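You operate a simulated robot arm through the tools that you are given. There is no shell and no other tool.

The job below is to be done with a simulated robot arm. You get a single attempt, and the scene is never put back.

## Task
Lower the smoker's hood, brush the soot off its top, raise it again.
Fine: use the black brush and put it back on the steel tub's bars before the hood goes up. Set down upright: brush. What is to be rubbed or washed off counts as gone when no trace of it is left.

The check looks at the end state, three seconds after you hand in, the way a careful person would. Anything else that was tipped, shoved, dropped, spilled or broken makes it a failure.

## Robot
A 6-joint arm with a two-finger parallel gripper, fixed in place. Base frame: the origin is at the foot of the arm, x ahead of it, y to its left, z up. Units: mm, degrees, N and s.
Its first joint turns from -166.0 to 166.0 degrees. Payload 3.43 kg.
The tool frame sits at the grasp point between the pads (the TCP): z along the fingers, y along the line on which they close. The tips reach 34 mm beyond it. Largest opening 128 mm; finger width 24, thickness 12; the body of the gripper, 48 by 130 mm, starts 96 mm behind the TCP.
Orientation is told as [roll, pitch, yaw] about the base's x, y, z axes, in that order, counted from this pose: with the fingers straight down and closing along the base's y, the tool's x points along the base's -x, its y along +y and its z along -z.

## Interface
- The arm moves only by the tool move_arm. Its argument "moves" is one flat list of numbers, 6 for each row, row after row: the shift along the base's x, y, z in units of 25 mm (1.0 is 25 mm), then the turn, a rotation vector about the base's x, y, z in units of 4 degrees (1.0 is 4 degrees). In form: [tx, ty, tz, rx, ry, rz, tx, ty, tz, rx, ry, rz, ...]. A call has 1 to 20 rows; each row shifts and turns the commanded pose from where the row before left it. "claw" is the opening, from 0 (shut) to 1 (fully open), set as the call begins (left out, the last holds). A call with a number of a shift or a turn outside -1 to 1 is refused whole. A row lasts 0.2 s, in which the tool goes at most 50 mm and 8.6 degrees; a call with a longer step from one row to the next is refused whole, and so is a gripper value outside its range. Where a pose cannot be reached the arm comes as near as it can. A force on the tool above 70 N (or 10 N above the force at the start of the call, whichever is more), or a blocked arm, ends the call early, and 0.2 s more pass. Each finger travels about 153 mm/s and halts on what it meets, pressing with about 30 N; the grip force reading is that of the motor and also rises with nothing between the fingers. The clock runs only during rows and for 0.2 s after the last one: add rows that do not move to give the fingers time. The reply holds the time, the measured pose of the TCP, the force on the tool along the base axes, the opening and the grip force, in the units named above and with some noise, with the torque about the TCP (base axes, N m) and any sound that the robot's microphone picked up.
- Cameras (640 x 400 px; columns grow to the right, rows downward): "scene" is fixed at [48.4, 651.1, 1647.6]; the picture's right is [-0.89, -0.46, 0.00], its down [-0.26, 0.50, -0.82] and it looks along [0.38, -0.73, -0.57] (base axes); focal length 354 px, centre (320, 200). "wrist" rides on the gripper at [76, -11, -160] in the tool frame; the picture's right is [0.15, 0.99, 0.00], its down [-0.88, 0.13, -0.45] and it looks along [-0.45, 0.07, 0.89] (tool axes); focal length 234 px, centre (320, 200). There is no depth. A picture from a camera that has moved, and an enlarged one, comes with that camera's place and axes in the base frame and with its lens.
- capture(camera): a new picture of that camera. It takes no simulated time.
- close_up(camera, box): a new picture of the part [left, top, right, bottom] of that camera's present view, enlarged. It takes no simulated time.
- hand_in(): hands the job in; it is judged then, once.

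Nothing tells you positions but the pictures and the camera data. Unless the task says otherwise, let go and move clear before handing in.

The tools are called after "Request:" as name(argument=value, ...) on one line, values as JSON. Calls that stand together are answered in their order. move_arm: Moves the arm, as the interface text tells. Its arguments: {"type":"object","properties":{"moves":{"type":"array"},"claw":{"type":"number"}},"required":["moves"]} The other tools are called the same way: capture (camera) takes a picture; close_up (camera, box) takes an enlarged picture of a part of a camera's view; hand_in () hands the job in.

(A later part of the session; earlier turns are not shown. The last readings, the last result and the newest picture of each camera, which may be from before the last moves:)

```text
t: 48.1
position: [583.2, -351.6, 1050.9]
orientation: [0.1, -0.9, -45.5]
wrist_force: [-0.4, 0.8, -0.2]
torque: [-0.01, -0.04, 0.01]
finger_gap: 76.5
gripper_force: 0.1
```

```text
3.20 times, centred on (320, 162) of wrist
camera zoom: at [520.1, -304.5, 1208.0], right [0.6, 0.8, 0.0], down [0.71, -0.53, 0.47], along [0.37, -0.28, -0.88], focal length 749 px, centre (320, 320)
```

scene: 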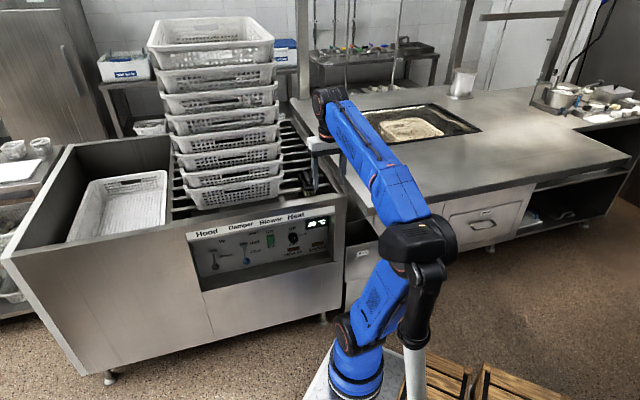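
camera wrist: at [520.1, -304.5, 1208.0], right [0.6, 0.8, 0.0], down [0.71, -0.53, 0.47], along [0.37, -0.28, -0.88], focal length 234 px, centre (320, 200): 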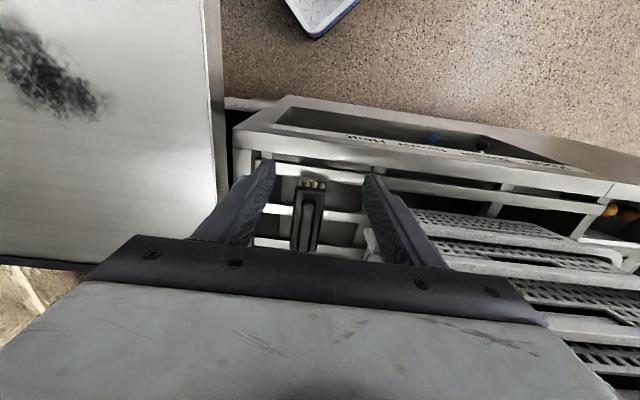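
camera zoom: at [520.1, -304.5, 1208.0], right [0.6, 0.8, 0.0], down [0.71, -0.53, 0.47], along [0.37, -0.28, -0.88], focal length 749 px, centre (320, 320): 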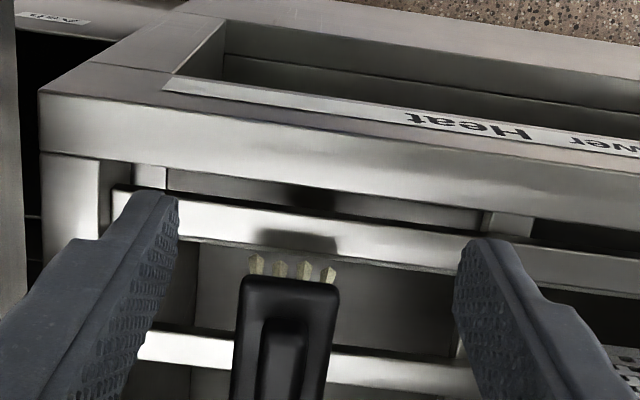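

Request:
move_arm(moves=[0.7, -0.71, -0.5, 0, 0.22, 0, 0.7, -0.71, -0.5, 0, 0, 0, 0.7, -0.71, -0.5, 0, 0, 0, 0.7, -0.71, -0.5, 0, 0, 0, 0, 0, -0.6, 0, 0, 0])

Request:
capture(camera="wrist")

Request:
close_up(camera="wrist", box=[220, 120, 420, 245])

Request:
close_up(camera="scene", box=[270, 120, 370, 220])

```text
t: 49.3
position: [654.3, -423.4, 983.1]
orientation: [-0.6, -0.2, -45.5]
wrist_force: [0.6, 0.1, -0.1]
torque: [-0.01, -0.02, -0.02]
finger_gap: 77.0
gripper_force: 0.1
```

```text
taken
camera wrist: at [593.0, -376.3, 1143.2], right [0.6, 0.8, -0.01], down [0.71, -0.53, 0.46], along [0.36, -0.28, -0.89], focal length 234 px, centre (320, 200)
```

wrist: 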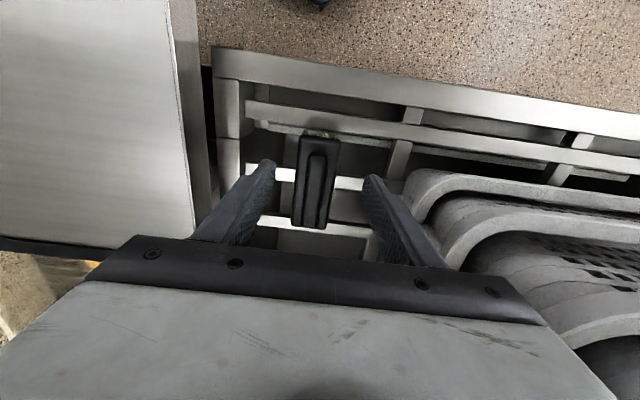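

```text
3.20 times, centred on (320, 182) of wrist
camera zoom: at [593.0, -376.3, 1143.2], right [0.6, 0.8, -0.01], down [0.71, -0.53, 0.46], along [0.36, -0.28, -0.89], focal length 749 px, centre (320, 256)
```

zoom: 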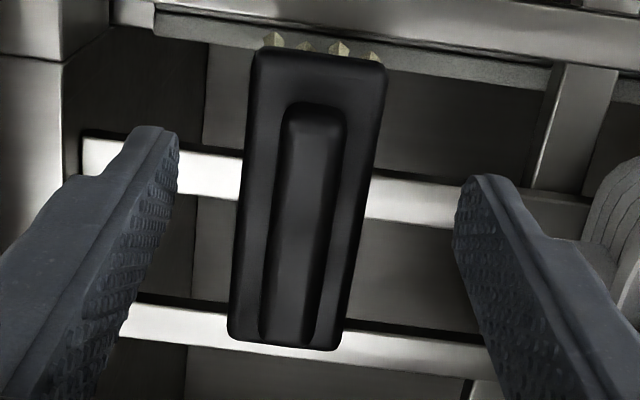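

```text
4.00 times, centred on (320, 170) of scene
camera zoom: at [48.4, 651.1, 1647.6], right [-0.89, -0.46, 0.0], down [-0.26, 0.5, -0.82], along [0.38, -0.73, -0.57], focal length 1417 px, centre (320, 320)
```

zoom: 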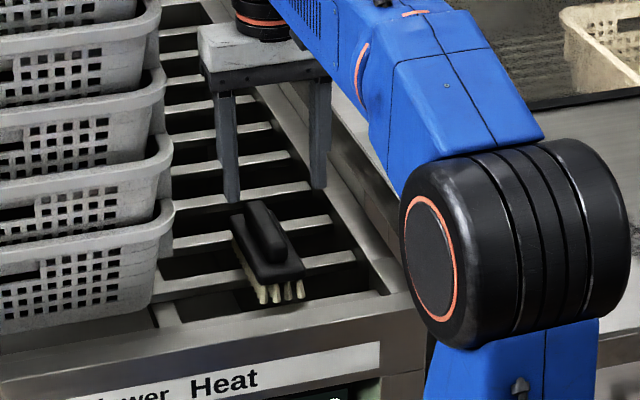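

The brush ridge is centred near (690,-461), with its top at z≈872 and its long axis at about -43.5°. I'll align the yaw and lower around the ridge, stopping short to check.

Request:
move_arm(moves=[0.48, -0.52, 0, 0, 0, 0.25, 0.48, -0.52, 0, 0, 0, 0.25, 0.48, -0.51, -0.5, 0.1, 0, 0, 0, 0, -0.7, 0, 0, 0, 0, 0, -0.8, 0, 0, 0, 0, 0, -0.8, 0, 0, 0, 0, 0, -0.6, 0, 0, 0], claw=0.5)

Request:
capture(camera="wrist")

Request:
close_up(camera="wrist", box=[220, 120, 420, 245])

Request:
close_up(camera="scene", box=[270, 140, 350, 220])

```text
t: 50.9
position: [689.0, -462.6, 898.3]
orientation: [-0.4, 0.0, -43.5]
wrist_force: [0.5, -0.6, -0.5]
torque: [0.01, 0.0, -0.02]
finger_gap: 63.9
gripper_force: 0.1
```

```text
taken
camera wrist: at [627.4, -417.8, 1058.2], right [0.57, 0.82, -0.01], down [0.73, -0.51, 0.45], along [0.37, -0.27, -0.89], focal length 234 px, centre (320, 200)
```

wrist: 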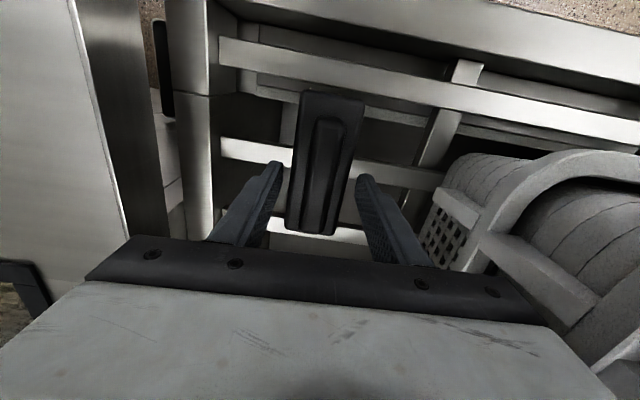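

```text
3.20 times, centred on (320, 182) of wrist
camera zoom: at [627.4, -417.8, 1058.2], right [0.57, 0.82, -0.01], down [0.73, -0.51, 0.45], along [0.37, -0.27, -0.89], focal length 749 px, centre (320, 256)
```

zoom: 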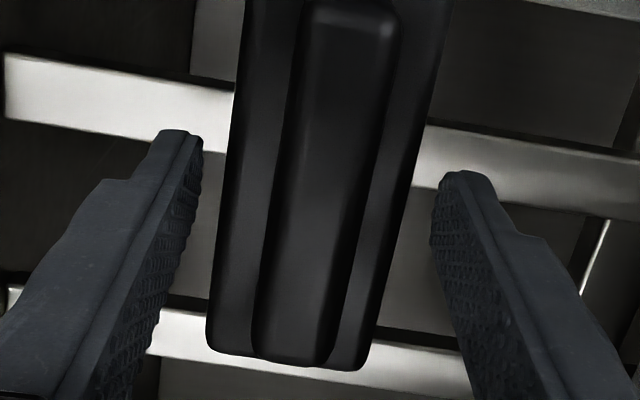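

```text
5.00 times, centred on (310, 180) of scene
camera zoom: at [48.4, 651.1, 1647.6], right [-0.89, -0.46, 0.0], down [-0.26, 0.5, -0.82], along [0.38, -0.73, -0.57], focal length 1771 px, centre (370, 300)
```

zoom: 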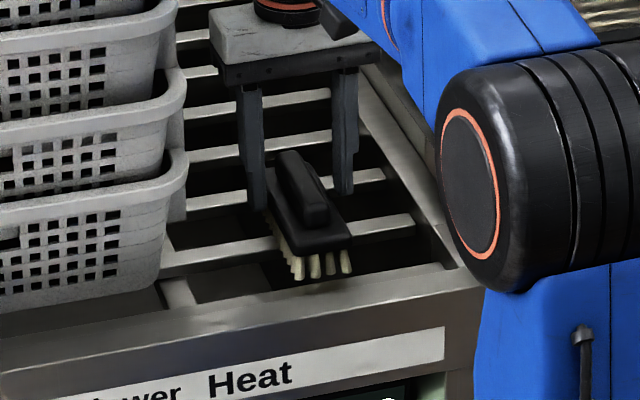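

The fingers straddle the brush, centred to within a few mm. I'll narrow the opening so the tips land above the board, then feel downward in small steps.

Request:
move_arm(moves=[0.08, -0.12, 0, 0, 0, 0, 0, 0, -0.12, 0, 0, 0, 0, 0, 0, 0, 0, 0], claw=0.3)

Request:
close_up(camera="wrist", box=[240, 120, 400, 245])

Request:
close_up(camera="scene", box=[290, 150, 340, 200])

```text
t: 51.7
position: [691.6, -465.6, 898.2]
orientation: [-0.3, 0.0, -43.5]
wrist_force: [3.8, 1.3, 26.8]
torque: [0.03, -0.18, -0.32]
finger_gap: 51.7
gripper_force: 29.5
```

```text
3.20 times, centred on (320, 182) of wrist
camera zoom: at [628.9, -420.2, 1057.0], right [0.57, 0.82, -0.01], down [0.73, -0.51, 0.46], along [0.37, -0.27, -0.89], focal length 749 px, centre (320, 256)
```

zoom: 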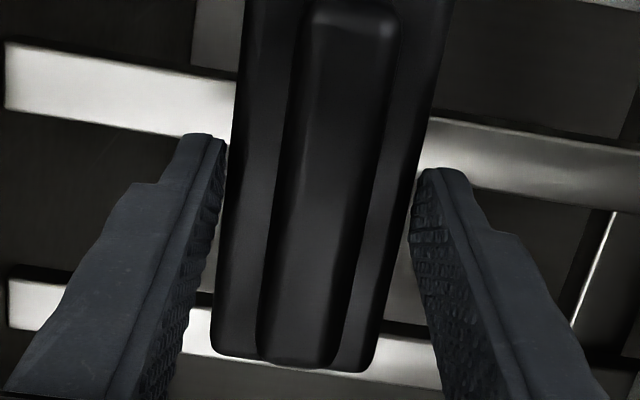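

```text
8.00 times, centred on (315, 175) of scene
camera zoom: at [48.4, 651.1, 1647.6], right [-0.89, -0.46, 0.0], down [-0.26, 0.5, -0.82], along [0.38, -0.73, -0.57], focal length 2834 px, centre (360, 400)
```

zoom: 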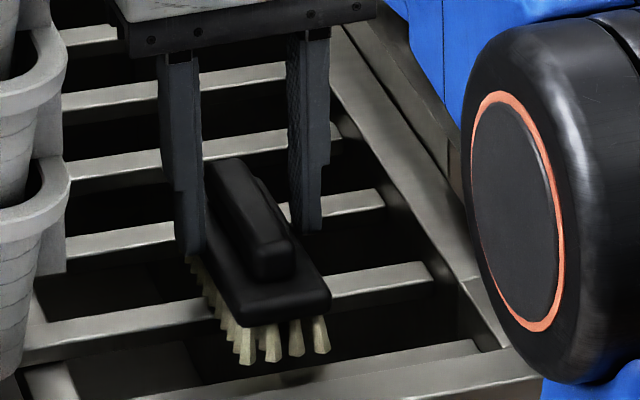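

The fingers met the board's sides at a 51.7 mm gap, so the board is higher than I estimated. Gripping by its sides is sturdy, so I'll open slightly, lower about 8 mm for a better hold, and close.

Request:
move_arm(moves=[0, 0, 0, 0, 0, 0, 0, 0, 0, 0, 0, 0, 0, 0, -0.1, 0, 0, 0, 0, 0, -0.1, 0, 0, 0, 0, 0, -0.1, 0, 0, 0, 0, 0, 0, 0, 0, 0], claw=0.5)

Request:
close_up(camera="scene", box=[290, 150, 340, 200])

Request:
close_up(camera="wrist", box=[240, 120, 400, 245])

```text
t: 53.1
position: [693.4, -465.3, 889.2]
orientation: [-0.5, 0.1, -43.5]
wrist_force: [0.4, -1.1, -0.3]
torque: [-0.01, 0.0, 0.02]
finger_gap: 64.0
gripper_force: 0.0
```

```text
8.00 times, centred on (315, 175) of scene
camera zoom: at [48.4, 651.1, 1647.6], right [-0.89, -0.46, 0.0], down [-0.26, 0.5, -0.82], along [0.38, -0.73, -0.57], focal length 2834 px, centre (360, 400)
```

zoom: 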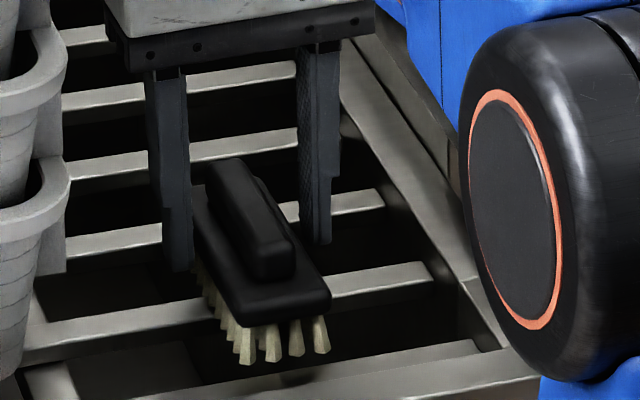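

```text
3.20 times, centred on (320, 182) of wrist
camera zoom: at [630.2, -421.0, 1048.3], right [0.57, 0.82, -0.01], down [0.73, -0.51, 0.45], along [0.37, -0.27, -0.89], focal length 749 px, centre (320, 256)
```

zoom: 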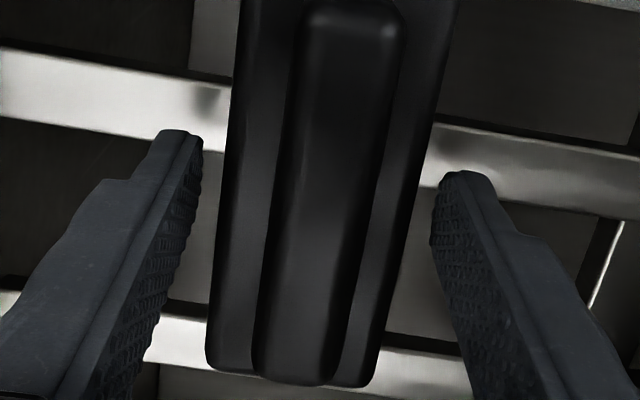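

The tips sit beside the board, clear of the bars and with no contact force. Closing on the board now.

Request:
move_arm(moves=[0, 0, 0, 0, 0, 0, 0, 0, 0, 0, 0, 0, 0, 0, 0, 0, 0, 0, 0, 0, 0, 0, 0, 0], claw=0)

Request:
close_up(camera="scene", box=[290, 150, 340, 200])

Request:
close_up(camera="wrist", box=[240, 90, 400, 245])

```text
t: 54.1
position: [692.1, -465.4, 889.7]
orientation: [-0.4, 0.1, -43.4]
wrist_force: [0.6, 0.3, -0.1]
torque: [0.03, 0.03, -0.01]
finger_gap: 51.5
gripper_force: 30.1
```

```text
8.00 times, centred on (315, 175) of scene
camera zoom: at [48.4, 651.1, 1647.6], right [-0.89, -0.46, 0.0], down [-0.26, 0.5, -0.82], along [0.38, -0.73, -0.57], focal length 2834 px, centre (360, 400)
```

zoom: 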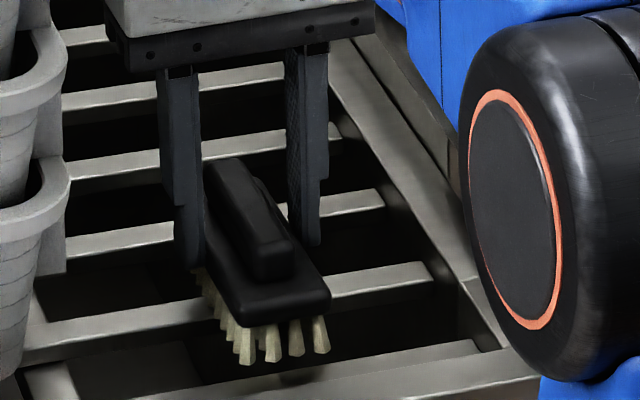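

```text
2.58 times, centred on (320, 168) of wrist
camera zoom: at [630.2, -421.0, 1048.2], right [0.57, 0.82, -0.01], down [0.73, -0.51, 0.45], along [0.37, -0.27, -0.89], focal length 604 px, centre (320, 284)
```

zoom: 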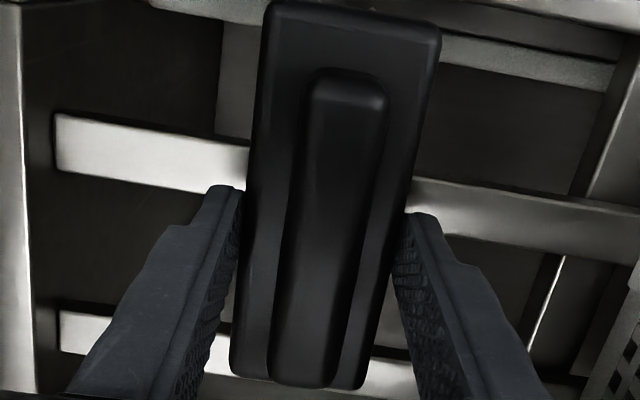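

Gripped at 51.5 mm. The resting pose to return to is TCP (692.1,-465.4,889.7), yaw -43.4. I'll lift straight up and check that the brush comes with it.

Request:
move_arm(moves=[0, 0, 0.3, 0, 0, 0, 0, 0, 0.5, 0, 0, 0, 0, 0, 0.8, 0, 0, 0, 0, 0, 0.8, 0, 0, 0, 0, 0, 0.8, 0, 0, 0, 0, 0, 0.8, 0, 0, 0, 0, 0, 0.8, 0, 0, 0, 0, 0, 0.8, 0, 0, 0])

Request:
capture(camera="wrist")

Request:
close_up(camera="scene", box=[260, 100, 360, 200])

```text
t: 55.9
position: [691.8, -466.4, 1030.4]
orientation: [-0.3, 0.1, -43.5]
wrist_force: [-0.1, 1.1, -1.6]
torque: [-0.01, 0.01, 0.02]
finger_gap: 51.3
gripper_force: 30.4
```

```text
taken
camera wrist: at [629.3, -420.3, 1189.4], right [0.57, 0.82, -0.01], down [0.73, -0.51, 0.45], along [0.37, -0.27, -0.89], focal length 234 px, centre (320, 200)
```

wrist: 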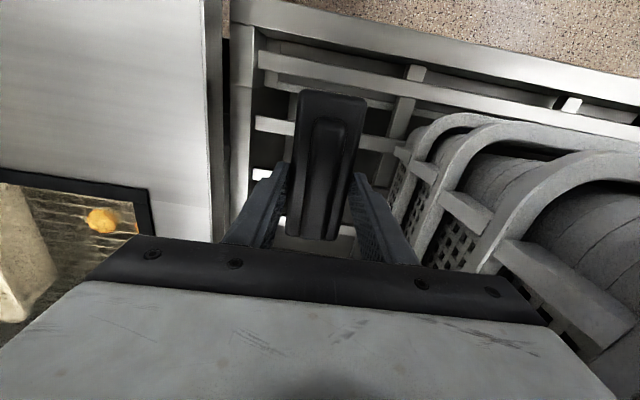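

```text
4.00 times, centred on (310, 150) of scene
camera zoom: at [48.4, 651.1, 1647.6], right [-0.89, -0.46, 0.0], down [-0.26, 0.5, -0.82], along [0.38, -0.73, -0.57], focal length 1417 px, centre (360, 400)
```

zoom: 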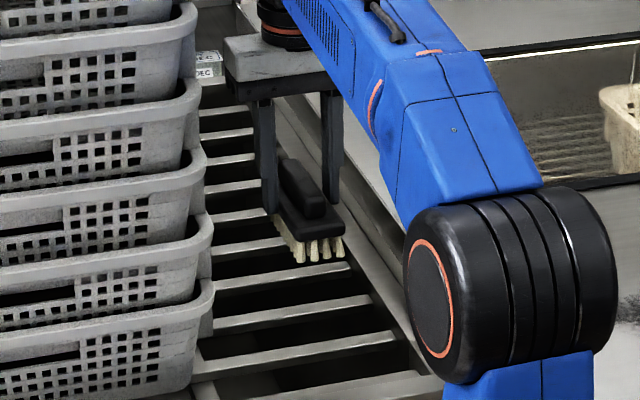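

The brush is held level with its bristle tips about 64 mm below the TCP, so contact on the hood should come near z≈993. I'll carry it over the lid to the start of the soot patch.

Request:
move_arm(moves=[0, 0, 0.6, 0, 0, 0, -1, -0.01, 0, 0, 0, 0, -1, -0.01, 0, 0, 0, 0, -1, -0.01, 0, 0, 0, 0, -1, -0.01, 0, 0, 0, 0, -1, -0.01, 0, 0, 0, 0, -1, -0.01, 0, 0, 0, 0, -1, -0.01, 0, 0, 0, 0, -1, -0.01, 0, 0, 0, 0, -1, -0.01, 0, 0, 0, 0, -1, -0.01, 0, 0, 0, 0, -1, -0.01, 0, 0, 0, 0, -0.7, 0, 0, 0, 0, 0, 0, 0, -0.8, 0, 0, 0])

Request:
capture(camera="wrist")

Request:
capture(camera="scene")

```text
t: 58.9
position: [399.0, -466.2, 1024.3]
orientation: [-0.4, 0.0, -43.4]
wrist_force: [-0.4, -0.4, -1.1]
torque: [-0.01, -0.01, -0.03]
finger_gap: 51.4
gripper_force: 29.9
```

```text
taken
camera wrist: at [337.0, -421.7, 1182.7], right [0.57, 0.82, -0.01], down [0.73, -0.51, 0.45], along [0.37, -0.27, -0.89], focal length 234 px, centre (320, 200)
```

wrist: 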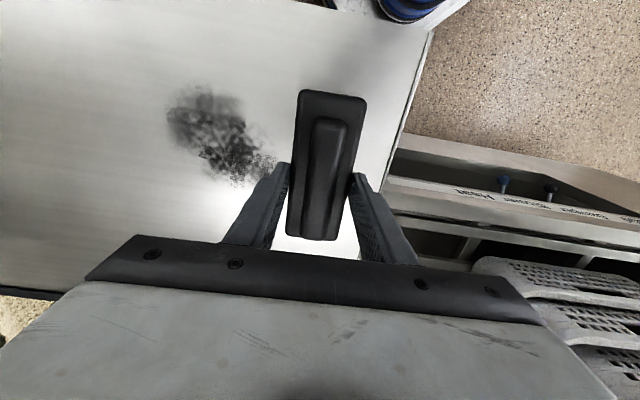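

```text
taken
```

scene: 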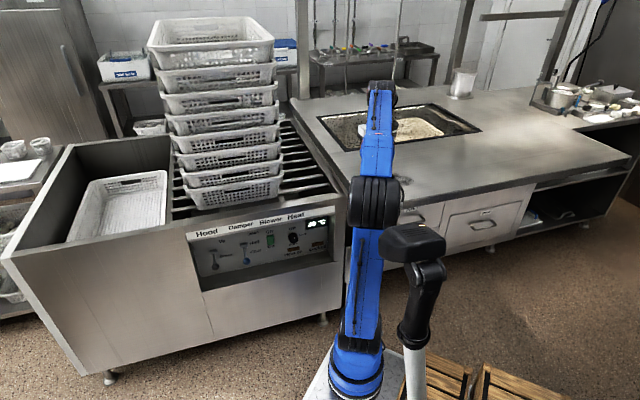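

The soot spans x 262–385 and y -590…-492. I'm beside it, and I'll feel down onto the lid.

Request:
move_arm(moves=[0, 0, -0.4, 0, 0, 0, 0, 0, -0.4, 0, 0, 0, 0, 0, -0.2, 0, 0, 0, 0, 0, 0, 0, 0, 0])

Request:
move_arm(moves=[0, 0, -0.12, 0, 0, 0, 0, 0, 0, 0, 0, 0])

Request:
move_arm(moves=[0, 0, -0.12, 0, 0, 0, 0, 0, 0, 0, 0, 0])

```text
t: 59.9
position: [400.1, -467.0, 999.0]
orientation: [-0.5, 0.1, -43.4]
wrist_force: [0.5, -0.3, -1.6]
torque: [-0.01, -0.02, -0.03]
finger_gap: 51.2
gripper_force: 29.5
```

```text
t: 60.5
position: [398.4, -466.7, 995.0]
orientation: [-0.4, 0.1, -43.4]
wrist_force: [-0.6, 0.8, -1.5]
torque: [-0.02, -0.02, 0.0]
finger_gap: 51.0
gripper_force: 30.2
```

```text
t: 61.1
position: [399.8, -467.2, 993.5]
orientation: [-0.4, 0.1, -43.5]
wrist_force: [0.2, -0.4, -1.9]
torque: [0.02, -0.04, -0.02]
finger_gap: 51.3
gripper_force: 29.9
```

Request:
move_arm(moves=[0, 0, -0.1, 0, 0, 0, 0, 0, 0, 0, 0, 0])

Request:
move_arm(moves=[0, 0, -0.1, 0, 0, 0, 0, 0, 0, 0, 0, 0])

Request:
close_up(camera="wrist", box=[160, 70, 440, 245])

```text
t: 61.7
position: [398.9, -466.6, 991.0]
orientation: [-0.5, 0.1, -43.5]
wrist_force: [0.8, 0.5, -1.6]
torque: [0.01, 0.01, 0.0]
finger_gap: 51.2
gripper_force: 29.9
```

```text
t: 62.3
position: [400.0, -467.7, 988.1]
orientation: [-0.3, 0.0, -43.5]
wrist_force: [0.0, 0.8, -1.0]
torque: [0.01, 0.02, -0.02]
finger_gap: 51.4
gripper_force: 30.9
```

```text
2.29 times, centred on (300, 158) of wrist
camera zoom: at [336.8, -422.8, 1147.4], right [0.57, 0.82, -0.01], down [0.73, -0.51, 0.45], along [0.37, -0.26, -0.89], focal length 535 px, centre (366, 297)
```

zoom: 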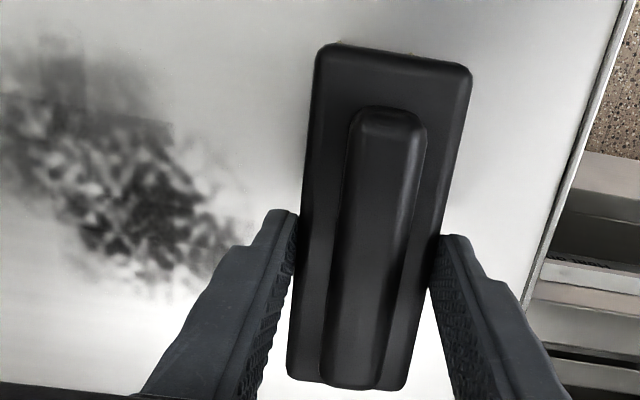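

Request:
move_arm(moves=[0, 0, -0.12, 0, 0, 0, 0, 0, 0, 0, 0, 0])

Request:
move_arm(moves=[0, 0, -0.12, 0, 0, 0, 0, 0, 0, 0, 0, 0])

Request:
move_arm(moves=[0, 0, -0.12, 0, 0, 0, 0, 0, 0, 0, 0, 0])

```text
t: 62.9
position: [399.1, -467.3, 985.5]
orientation: [-0.4, 0.2, -43.5]
wrist_force: [-0.3, -0.2, -0.4]
torque: [-0.04, 0.0, 0.01]
finger_gap: 51.7
gripper_force: 29.7
```

```text
t: 63.5
position: [398.6, -467.4, 982.4]
orientation: [-0.4, 0.2, -43.5]
wrist_force: [0.5, -0.5, -0.6]
torque: [0.07, -0.03, 0.02]
finger_gap: 51.5
gripper_force: 30.0
```

```text
t: 64.1
position: [400.1, -468.3, 980.3]
orientation: [-0.4, 0.0, -43.4]
wrist_force: [-0.1, -4.5, 26.5]
torque: [-0.13, -0.07, -0.06]
finger_gap: 51.1
gripper_force: 30.1
```

Contact was made at z≈980 with 26 N. I'll ease off about a millimetre and sweep across the soot along the direction perpendicular to the brush.

Request:
move_arm(moves=[0, 0, 0.04, 0, 0, 0, -0.43, -0.42, 0, 0, 0, 0, -0.43, -0.42, 0, 0, 0, 0, -0.43, -0.42, 0, 0, 0, 0, -0.43, -0.42, 0, 0, 0, 0, -0.43, -0.42, 0, 0, 0, 0])

Request:
close_up(camera="wrist", box=[80, 30, 480, 245])

```text
t: 65.5
position: [343.8, -520.2, 980.1]
orientation: [-0.4, 0.0, -43.4]
wrist_force: [4.8, 4.7, 19.0]
torque: [0.01, -0.43, 0.09]
finger_gap: 51.5
gripper_force: 29.8
```

```text
1.60 times, centred on (280, 138) of wrist
camera zoom: at [283.5, -475.5, 1139.3], right [0.57, 0.82, -0.01], down [0.73, -0.51, 0.45], along [0.37, -0.27, -0.89], focal length 375 px, centre (384, 300)
```

zoom: 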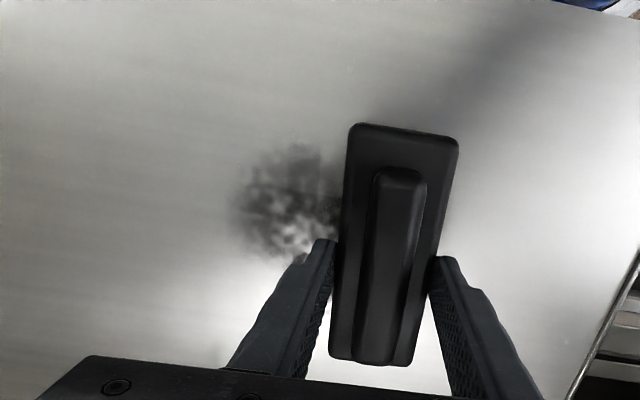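

The swept area is clean. Continuing the stroke past the far end of the patch.

Request:
move_arm(moves=[-0.43, -0.42, 0, 0, 0, 0, -0.43, -0.42, 0, 0, 0, 0, -0.43, -0.42, 0, 0, 0, 0, -0.43, -0.42, 0, 0, 0, 0, -0.43, -0.42, 0, 0, 0, 0, -0.43, -0.42, 0, 0, 0, 0, -0.43, -0.42, 0, 0, 0, 0, -0.43, -0.42, 0, 0, 0, 0, -0.43, -0.42, 0, 0, 0, 0])

Request:
capture(camera="wrist")

Request:
close_up(camera="wrist", box=[160, 0, 560, 245])

```text
t: 67.5
position: [249.7, -615.5, 979.5]
orientation: [-0.4, 0.2, -43.5]
wrist_force: [-0.1, 0.0, -1.3]
torque: [0.04, -0.02, 0.02]
finger_gap: 51.5
gripper_force: 29.6
```

```text
taken
camera wrist: at [186.6, -569.8, 1139.8], right [0.57, 0.82, -0.01], down [0.73, -0.51, 0.45], along [0.37, -0.26, -0.89], focal length 234 px, centre (320, 200)
```

wrist: 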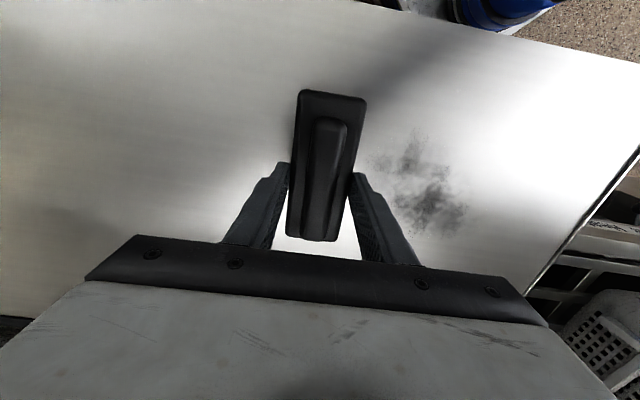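

```text
1.60 times, centred on (360, 122) of wrist
camera zoom: at [186.6, -569.8, 1139.8], right [0.57, 0.82, -0.01], down [0.73, -0.51, 0.45], along [0.37, -0.26, -0.89], focal length 375 px, centre (256, 324)
```

zoom: 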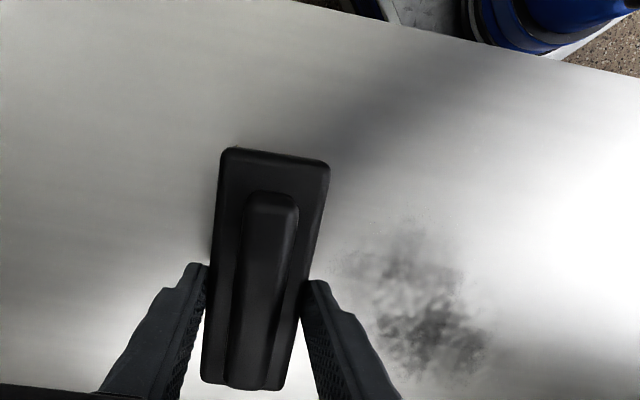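

The soot got paler but isn't gone, and contact faded toward the end of the stroke. I'll re-establish contact and sweep back and forth.

Request:
move_arm(moves=[0, 0, -0.06, 0, 0, 0, 0, 0, 0, 0, 0, 0])

Request:
move_arm(moves=[0, 0, -0.06, 0, 0, 0, 0, 0, 0, 0, 0, 0])

Request:
move_arm(moves=[0, 0, -0.06, 0, 0, 0, 0, 0, 0, 0, 0, 0])

```text
t: 68.1
position: [248.7, -614.1, 980.0]
orientation: [-0.4, -0.1, -43.5]
wrist_force: [0.2, -1.0, 21.0]
torque: [0.36, 0.2, 0.0]
finger_gap: 51.4
gripper_force: 30.2
```

```text
t: 68.7
position: [248.6, -614.5, 977.7]
orientation: [-0.3, 0.1, -43.5]
wrist_force: [2.1, 2.6, 26.3]
torque: [0.14, -0.17, 0.0]
finger_gap: 51.7
gripper_force: 30.0
```

```text
t: 69.3
position: [248.4, -614.7, 975.3]
orientation: [-0.3, 0.0, -43.4]
wrist_force: [2.1, 0.8, 26.2]
torque: [0.1, -0.07, 0.0]
finger_gap: 51.3
gripper_force: 29.9
```

The force is capped at about 26 N, which means the brush is creeping up in the grip, so I won't press harder. Sweeping back with slightly less pressure.

Request:
move_arm(moves=[0, 0, 0.02, 0, 0, 0, 0.43, 0.42, 0, 0, 0, 0, 0.43, 0.42, 0, 0, 0, 0, 0.43, 0.42, 0, 0, 0, 0, 0.43, 0.42, 0, 0, 0, 0, 0.43, 0.42, 0, 0, 0, 0, 0.43, 0.42, 0, 0, 0, 0])

Request:
move_arm(moves=[0.43, 0.42, 0, 0, 0, 0, 0.43, 0.42, 0, 0, 0, 0, 0.43, 0.42, 0, 0, 0, 0, 0.43, 0.42, 0, 0, 0, 0, 0.43, 0.42, 0, 0, 0, 0, 0.43, 0.42, 0, 0, 0, 0, 0.43, 0.42, 0, 0, 0, 0])

Request:
close_up(camera="wrist", box=[80, 30, 480, 245])

```text
t: 70.9
position: [313.7, -551.0, 977.4]
orientation: [-0.4, 0.2, -43.5]
wrist_force: [0.6, -0.8, -0.9]
torque: [0.02, 0.01, -0.02]
finger_gap: 51.2
gripper_force: 30.3
```

```text
t: 72.5
position: [389.9, -479.6, 975.7]
orientation: [-0.4, 0.1, -43.5]
wrist_force: [0.5, 0.5, -1.9]
torque: [0.02, 0.03, -0.03]
finger_gap: 51.3
gripper_force: 30.1
```

```text
1.60 times, centred on (280, 138) of wrist
camera zoom: at [326.6, -433.7, 1135.1], right [0.57, 0.82, -0.01], down [0.73, -0.51, 0.45], along [0.37, -0.27, -0.89], focal length 375 px, centre (384, 300)
```

zoom: 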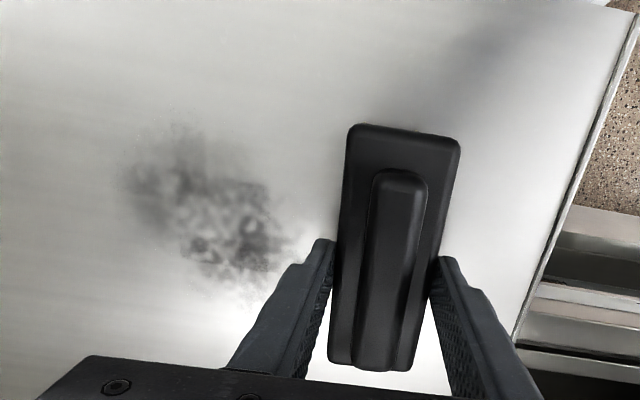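

The brush slides up between the fingers under load, so contact fades. I'll set it on the clean part of the lid and regrip it by the ridge with the fingertips bearing on the board, which will press firmly. First I need contact.

Request:
move_arm(moves=[0, 0, -0.05, 0, 0, 0, 0, 0, 0, 0, 0, 0])

Request:
move_arm(moves=[0, 0, -0.03, 0, 0, 0, 0, 0, 0, 0, 0, 0])

```text
t: 73.1
position: [389.8, -478.1, 975.0]
orientation: [-0.3, 0.1, -43.5]
wrist_force: [3.5, -2.5, 14.6]
torque: [0.54, 0.17, -0.12]
finger_gap: 51.6
gripper_force: 29.9
```

```text
t: 73.7
position: [389.2, -478.2, 974.6]
orientation: [-0.4, -0.1, -43.5]
wrist_force: [5.3, -6.1, 25.5]
torque: [-0.13, -0.23, -0.01]
finger_gap: 51.6
gripper_force: 29.8
```

Request:
move_arm(moves=[0, 0, 0, 0, 0, 0, 0, 0, 0, 0, 0, 0, 0, 0, 0, 0, 0, 0], claw=0.52)

Request:
move_arm(moves=[0, 0, 0.3, 0, 0, 0, 0, 0, 0.6, 0, 0, 0, 0, 0, 0.6, 0, 0, 0, 0, 0, 0, 0, 0, 0])

Request:
close_up(camera="wrist", box=[180, 70, 460, 245])

Request:
capture(camera="scene")

```text
t: 74.5
position: [388.9, -478.3, 974.8]
orientation: [-0.3, 0.0, -43.5]
wrist_force: [-0.4, 0.0, 0.6]
torque: [-0.01, -0.01, 0.0]
finger_gap: 66.6
gripper_force: 0.1
```

```text
t: 75.5
position: [388.9, -477.7, 1012.2]
orientation: [-0.4, 0.1, -43.5]
wrist_force: [0.0, 1.1, 0.3]
torque: [0.0, -0.02, -0.01]
finger_gap: 66.5
gripper_force: 0.1
```

```text
2.29 times, centred on (320, 158) of wrist
camera zoom: at [326.5, -432.9, 1171.4], right [0.57, 0.82, -0.01], down [0.73, -0.51, 0.45], along [0.37, -0.27, -0.89], focal length 535 px, centre (320, 297)
```

zoom: 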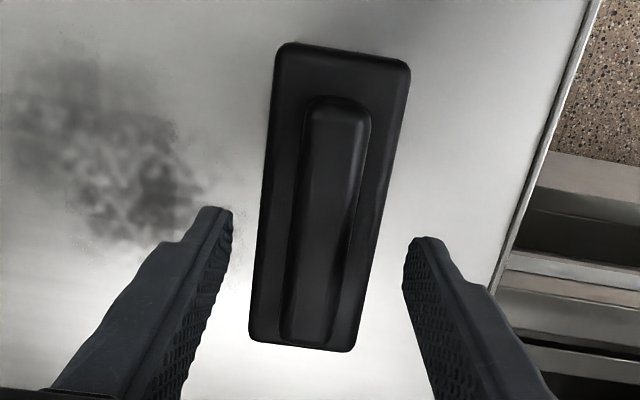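

```text
taken
```

scene: 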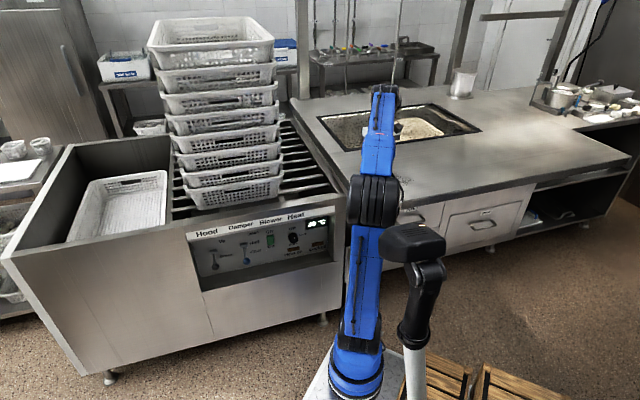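

The brush stands flat on the lid. I'll centre, narrow to 36 mm and lower until the tips touch the board top.

Request:
move_arm(moves=[0.09, 0.08, 0, 0, 0, 0, 0, 0, 0, 0, 0, 0, 0, 0, 0, 0, 0, 0], claw=0.28)

Request:
move_arm(moves=[0, 0, -0.16, 0, 0, 0, 0, 0, 0, 0, 0, 0])

Request:
move_arm(moves=[0, 0, -0.12, 0, 0, 0, 0, 0, 0, 0, 0, 0])

Request:
close_up(camera="wrist", box=[180, 70, 460, 245])

```text
t: 76.3
position: [392.7, -475.0, 1011.7]
orientation: [-0.4, 0.1, -43.6]
wrist_force: [0.1, 0.3, 0.4]
torque: [-0.01, -0.02, -0.02]
finger_gap: 35.9
gripper_force: 0.1
```

```text
t: 76.9
position: [390.8, -475.1, 1007.7]
orientation: [-0.4, 0.1, -43.5]
wrist_force: [-0.6, 0.9, -0.4]
torque: [0.0, 0.01, 0.0]
finger_gap: 35.9
gripper_force: 0.0
```

```text
t: 77.5
position: [390.6, -475.8, 1005.0]
orientation: [-0.4, 0.1, -43.6]
wrist_force: [-0.6, 0.2, 0.2]
torque: [-0.02, 0.0, -0.01]
finger_gap: 36.0
gripper_force: 0.1
```

```text
2.29 times, centred on (320, 158) of wrist
camera zoom: at [328.4, -431.2, 1163.6], right [0.57, 0.82, -0.01], down [0.73, -0.51, 0.45], along [0.37, -0.27, -0.89], focal length 535 px, centre (320, 297)
```

zoom: 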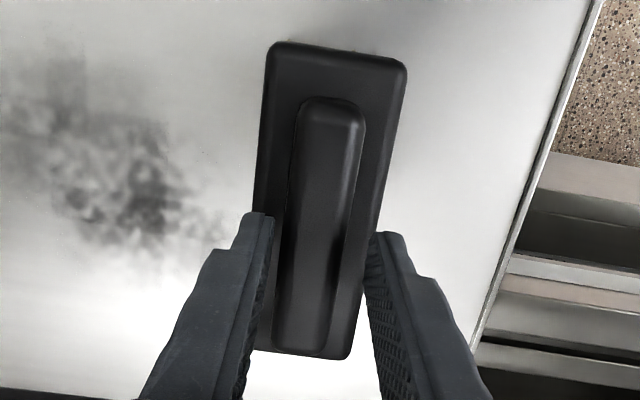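

Centred around the ridge with no contact yet. I'll keep feeling down in small steps.

Request:
move_arm(moves=[0, 0, -0.1, 0, 0, 0, 0, 0, 0, 0, 0, 0])

Request:
move_arm(moves=[0, 0, -0.08, 0, 0, 0, 0, 0, 0, 0, 0, 0])

Request:
move_arm(moves=[0, 0, -0.08, 0, 0, 0, 0, 0, 0, 0, 0, 0])

```text
t: 78.1
position: [391.8, -475.6, 1001.9]
orientation: [-0.4, 0.2, -43.4]
wrist_force: [0.3, -0.1, 1.2]
torque: [0.02, 0.02, 0.0]
finger_gap: 35.8
gripper_force: 0.0
```

```text
t: 78.7
position: [391.3, -476.4, 999.5]
orientation: [-0.3, 0.1, -43.5]
wrist_force: [0.9, 0.5, -0.5]
torque: [-0.02, 0.0, 0.01]
finger_gap: 35.6
gripper_force: 0.1
```

```text
t: 79.3
position: [390.6, -476.2, 998.9]
orientation: [-0.4, 0.0, -43.5]
wrist_force: [-0.3, -1.0, -0.5]
torque: [0.01, 0.01, -0.05]
finger_gap: 35.7
gripper_force: 0.1
```

Request:
move_arm(moves=[0, 0, -0.08, 0, 0, 0, 0, 0, 0, 0, 0, 0])

Request:
move_arm(moves=[0, 0, -0.08, 0, 0, 0, 0, 0, 0, 0, 0, 0])

Request:
move_arm(moves=[0, 0, -0.08, 0, 0, 0, 0, 0, 0, 0, 0, 0])

```text
t: 79.9
position: [391.6, -476.5, 997.1]
orientation: [-0.4, 0.1, -43.5]
wrist_force: [0.2, 0.3, 0.0]
torque: [-0.02, 0.04, 0.02]
finger_gap: 35.8
gripper_force: 0.1
```

```text
t: 80.5
position: [390.5, -476.7, 994.2]
orientation: [-0.3, 0.1, -43.5]
wrist_force: [-1.3, 0.6, 0.0]
torque: [-0.02, -0.01, -0.01]
finger_gap: 35.6
gripper_force: 0.0
```

```text
t: 81.1
position: [391.6, -476.6, 994.0]
orientation: [-0.4, -0.1, -43.4]
wrist_force: [5.9, -6.1, 27.4]
torque: [0.2, -0.49, -0.13]
finger_gap: 35.7
gripper_force: 0.0
```

Touched the board top at TCP z≈993. I'll ease off a hair and close on the ridge.

Request:
move_arm(moves=[0, 0, 0.03, 0, 0, 0, 0, 0, 0, 0, 0, 0, 0, 0, 0, 0, 0, 0, 0, 0, 0, 0, 0, 0], claw=0)

Request:
close_up(camera="wrist", box=[180, 70, 460, 245])

```text
t: 82.1
position: [392.2, -476.1, 994.0]
orientation: [-0.4, 0.0, -43.5]
wrist_force: [1.9, 7.9, 20.4]
torque: [0.45, -0.34, 0.08]
finger_gap: 23.6
gripper_force: 29.8
```

```text
2.29 times, centred on (320, 158) of wrist
camera zoom: at [328.4, -430.8, 1153.1], right [0.57, 0.82, -0.01], down [0.73, -0.51, 0.45], along [0.37, -0.27, -0.89], focal length 535 px, centre (320, 297)
```

zoom: 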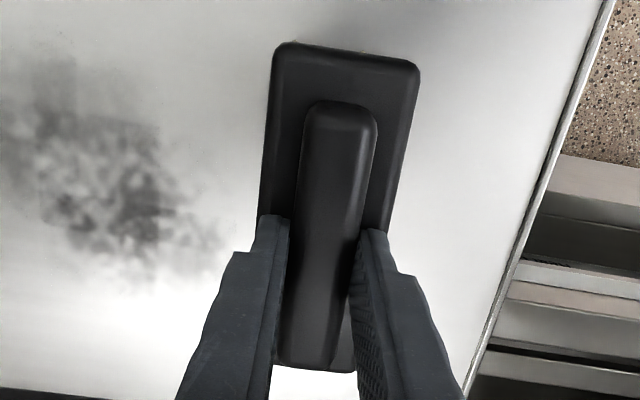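

Ridge gripped at 23.6 mm with the tips supporting the board. Now a firm stroke across the soot.

Request:
move_arm(moves=[-0.43, -0.42, 0, 0, 0, 0, -0.43, -0.42, 0, 0, 0, 0, -0.43, -0.42, 0, 0, 0, 0, -0.43, -0.42, 0, 0, 0, 0, -0.43, -0.42, 0, 0, 0, 0, -0.43, -0.42, 0, 0, 0, 0])

Request:
move_arm(moves=[-0.43, -0.42, 0, 0, 0, 0, -0.43, -0.42, 0, 0, 0, 0, -0.43, -0.42, 0, 0, 0, 0, -0.43, -0.42, 0, 0, 0, 0, -0.43, -0.42, 0, 0, 0, 0, -0.43, -0.42, 0, 0, 0, 0])

Request:
close_up(camera="wrist", box=[180, 30, 560, 245])

```text
t: 83.5
position: [325.3, -539.4, 994.6]
orientation: [-0.4, -0.1, -43.5]
wrist_force: [5.3, 5.7, 20.7]
torque: [0.38, -0.55, -0.08]
finger_gap: 23.6
gripper_force: 30.0
```

```text
t: 84.9
position: [261.4, -601.9, 993.2]
orientation: [-0.4, 0.0, -43.3]
wrist_force: [6.0, 4.3, 22.7]
torque: [0.44, -0.57, -0.07]
finger_gap: 23.4
gripper_force: 30.1
```

```text
1.68 times, centred on (370, 138) of wrist
camera zoom: at [198.6, -557.1, 1153.0], right [0.57, 0.82, -0.01], down [0.73, -0.51, 0.45], along [0.37, -0.27, -0.89], focal length 394 px, centre (236, 305)
```

zoom: 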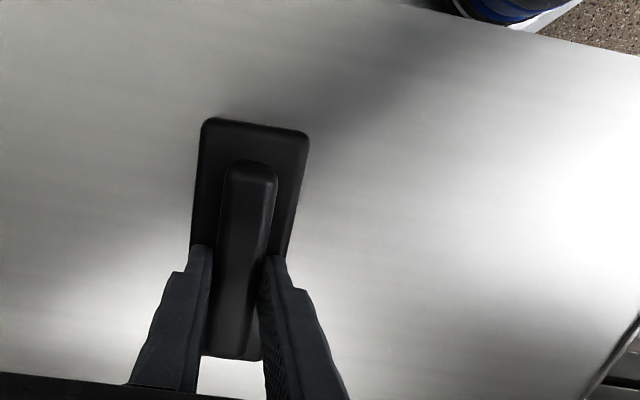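

The steady ~20 N stroke wiped it visibly clean. I'll make further passes shifted to either side to leave no trace at the edges.

Request:
move_arm(moves=[-0.5, 0.5, 0, 0, 0, 0, -0.2, 0.2, 0, 0, 0, 0, 0.43, 0.42, 0, 0, 0, 0, 0.43, 0.42, 0, 0, 0, 0, 0.43, 0.42, 0, 0, 0, 0, 0.43, 0.42, 0, 0, 0, 0, 0.43, 0.42, 0, 0, 0, 0, 0.43, 0.42, 0, 0, 0, 0, 0.43, 0.42, 0, 0, 0, 0, 0.43, 0.42, 0, 0, 0, 0, 0.43, 0.42, 0, 0, 0, 0, 0.43, 0.42, 0, 0, 0, 0, 0.43, 0.42, 0, 0, 0, 0, 0.43, 0.42, 0, 0, 0, 0])

Request:
close_up(camera="wrist", box=[60, 30, 460, 245])

Request:
move_arm(moves=[0.5, -0.5, 0, 0, 0, 0, 0.5, -0.5, 0, 0, 0, 0, 0.4, -0.4, 0, 0, 0, 0, -0.43, -0.42, 0, 0, 0, 0, -0.43, -0.42, 0, 0, 0, 0, -0.43, -0.42, 0, 0, 0, 0, -0.43, -0.42, 0, 0, 0, 0, -0.43, -0.42, 0, 0, 0, 0, -0.43, -0.42, 0, 0, 0, 0, -0.43, -0.42, 0, 0, 0, 0, -0.43, -0.42, 0, 0, 0, 0, -0.43, -0.42, 0, 0, 0, 0, -0.43, -0.42, 0, 0, 0, 0, -0.43, -0.42, 0, 0, 0, 0, -0.43, -0.42, 0, 0, 0, 0])

Request:
close_up(camera="wrist", box=[180, 30, 560, 245])

```text
t: 87.9
position: [373.2, -457.3, 994.3]
orientation: [-0.3, 0.1, -43.5]
wrist_force: [-9.0, -5.7, 34.2]
torque: [-0.16, -0.21, 0.06]
finger_gap: 23.4
gripper_force: 29.8
```

```text
1.60 times, centred on (260, 138) of wrist
camera zoom: at [309.9, -413.6, 1152.9], right [0.57, 0.82, -0.01], down [0.73, -0.51, 0.45], along [0.37, -0.27, -0.89], focal length 375 px, centre (416, 300)
```

zoom: 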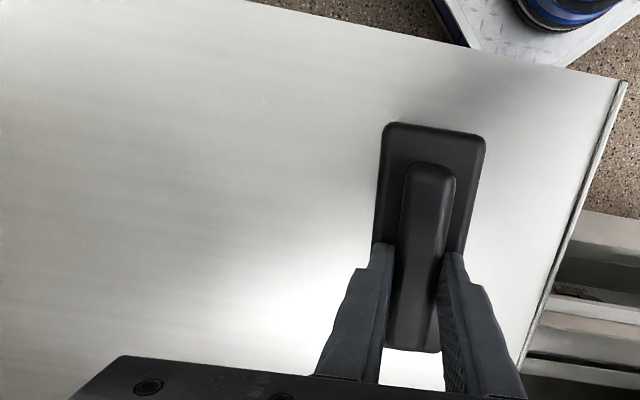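

```text
t: 91.1
position: [278.4, -617.8, 994.2]
orientation: [-0.4, 0.0, -43.4]
wrist_force: [8.0, 7.0, 33.2]
torque: [0.61, -0.61, -0.09]
finger_gap: 23.4
gripper_force: 30.0
```

```text
1.68 times, centred on (370, 138) of wrist
camera zoom: at [215.9, -572.9, 1152.8], right [0.57, 0.82, -0.01], down [0.73, -0.51, 0.46], along [0.37, -0.27, -0.89], focal length 394 px, centre (236, 305)
```

zoom: 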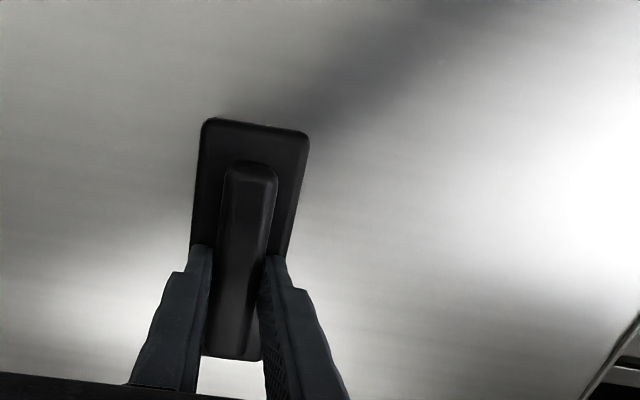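

The lid looks clean. I'll lift off, check the whole lid from above, and carry the brush back over the tub bars.

Request:
move_arm(moves=[0, 0, 0.6, 0, 0, 0, 0, 0, 1, 0, 0, 0, 0, 0, 1, 0, 0, 0, 0.974, 0.36, 0, 0, 0, 0, 0.974, 0.36, 0, 0, 0, 0, 0.974, 0.36, 0, 0, 0, 0, 0.974, 0.36, 0, 0, 0, 0, 0.974, 0.36, 0, 0, 0, 0, 0.974, 0.36, 0, 0, 0, 0, 0.974, 0.36, 0, 0, 0, 0, 0.974, 0.36, 0, 0, 0, 0, 0.974, 0.36, 0, 0, 0, 0])

Request:
capture(camera="wrist")

Request:
capture(camera="scene")

```text
t: 93.7
position: [497.4, -537.4, 1057.5]
orientation: [-0.5, 0.1, -43.5]
wrist_force: [0.2, 0.5, -1.7]
torque: [-0.02, -0.01, -0.01]
finger_gap: 23.2
gripper_force: 30.1
```

```text
taken
camera wrist: at [435.1, -492.6, 1216.4], right [0.57, 0.82, -0.01], down [0.73, -0.51, 0.45], along [0.37, -0.27, -0.89], focal length 234 px, centre (320, 200)
```

wrist: 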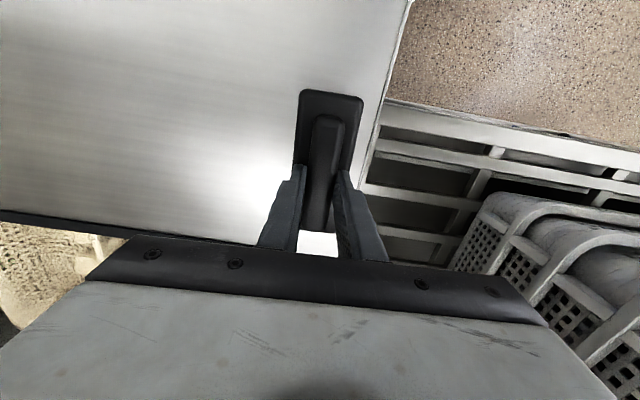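

```text
taken
```

scene: 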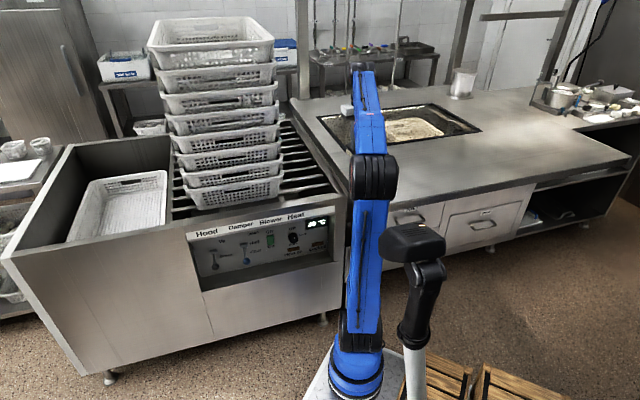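

Request:
close_up(camera="wrist", box=[0, 0, 300, 190])

Request:
close_up(camera="scene", box=[380, 80, 620, 220])

Request:
move_arm(moves=[0.974, 0.36, 0, 0, 0, 0, 0.974, 0.36, 0, 0, 0, 0, 0.974, 0.36, 0, 0, 0, 0, 0.974, 0.36, 0, 0, 0, 0, 0.974, 0.36, 0, 0, 0, 0, 0.974, 0.36, 0, 0, 0, 0, 0.974, 0.36, 0, 0, 0, 0, 0.97, 0.36, 0, 0, 0, 0])

Request:
capture(camera="wrist")

Request:
close_up(camera="scene", box=[280, 60, 540, 220])

```text
2.11 times, centred on (150, 95) of wrist
camera zoom: at [435.1, -492.6, 1216.4], right [0.57, 0.82, -0.01], down [0.73, -0.51, 0.45], along [0.37, -0.27, -0.89], focal length 493 px, centre (678, 421)
```

zoom: 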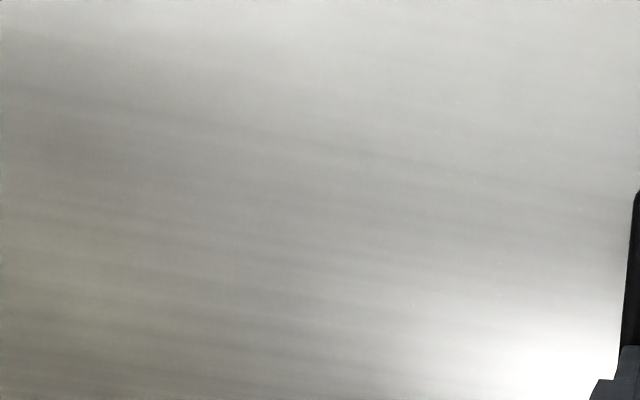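

```text
2.67 times, centred on (500, 150) of scene
camera zoom: at [48.4, 651.1, 1647.6], right [-0.89, -0.46, 0.0], down [-0.26, 0.5, -0.82], along [0.38, -0.73, -0.57], focal length 945 px, centre (-160, 333)
```

zoom: 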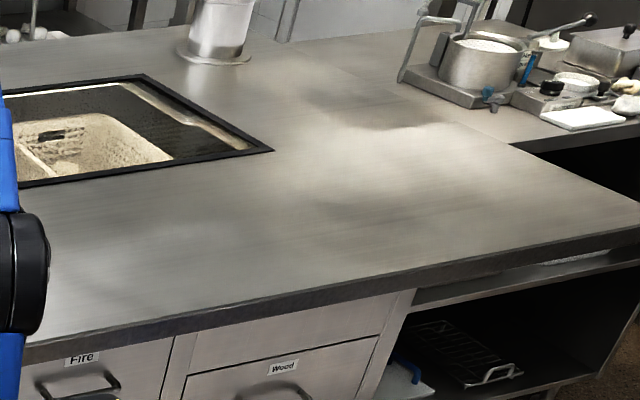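

```text
t: 95.5
position: [693.6, -466.6, 1059.6]
orientation: [-0.4, 0.0, -43.6]
wrist_force: [0.0, -0.1, -0.8]
torque: [0.0, 0.0, -0.02]
finger_gap: 23.7
gripper_force: 29.5
```

```text
taken
camera wrist: at [630.2, -422.3, 1218.5], right [0.57, 0.82, -0.01], down [0.73, -0.51, 0.45], along [0.37, -0.27, -0.89], focal length 234 px, centre (320, 200)
```

wrist: 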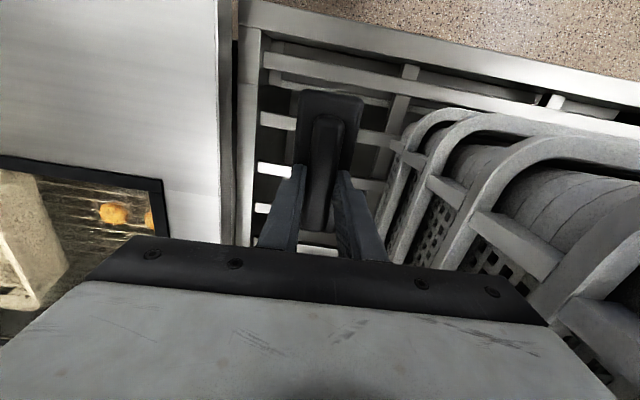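

```text
2.46 times, centred on (410, 140) of scene
camera zoom: at [48.4, 651.1, 1647.6], right [-0.89, -0.46, 0.0], down [-0.26, 0.5, -0.82], along [0.38, -0.73, -0.57], focal length 872 px, centre (98, 348)
```

zoom: 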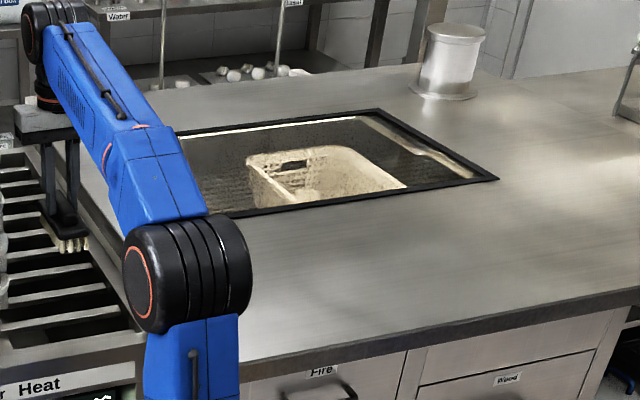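

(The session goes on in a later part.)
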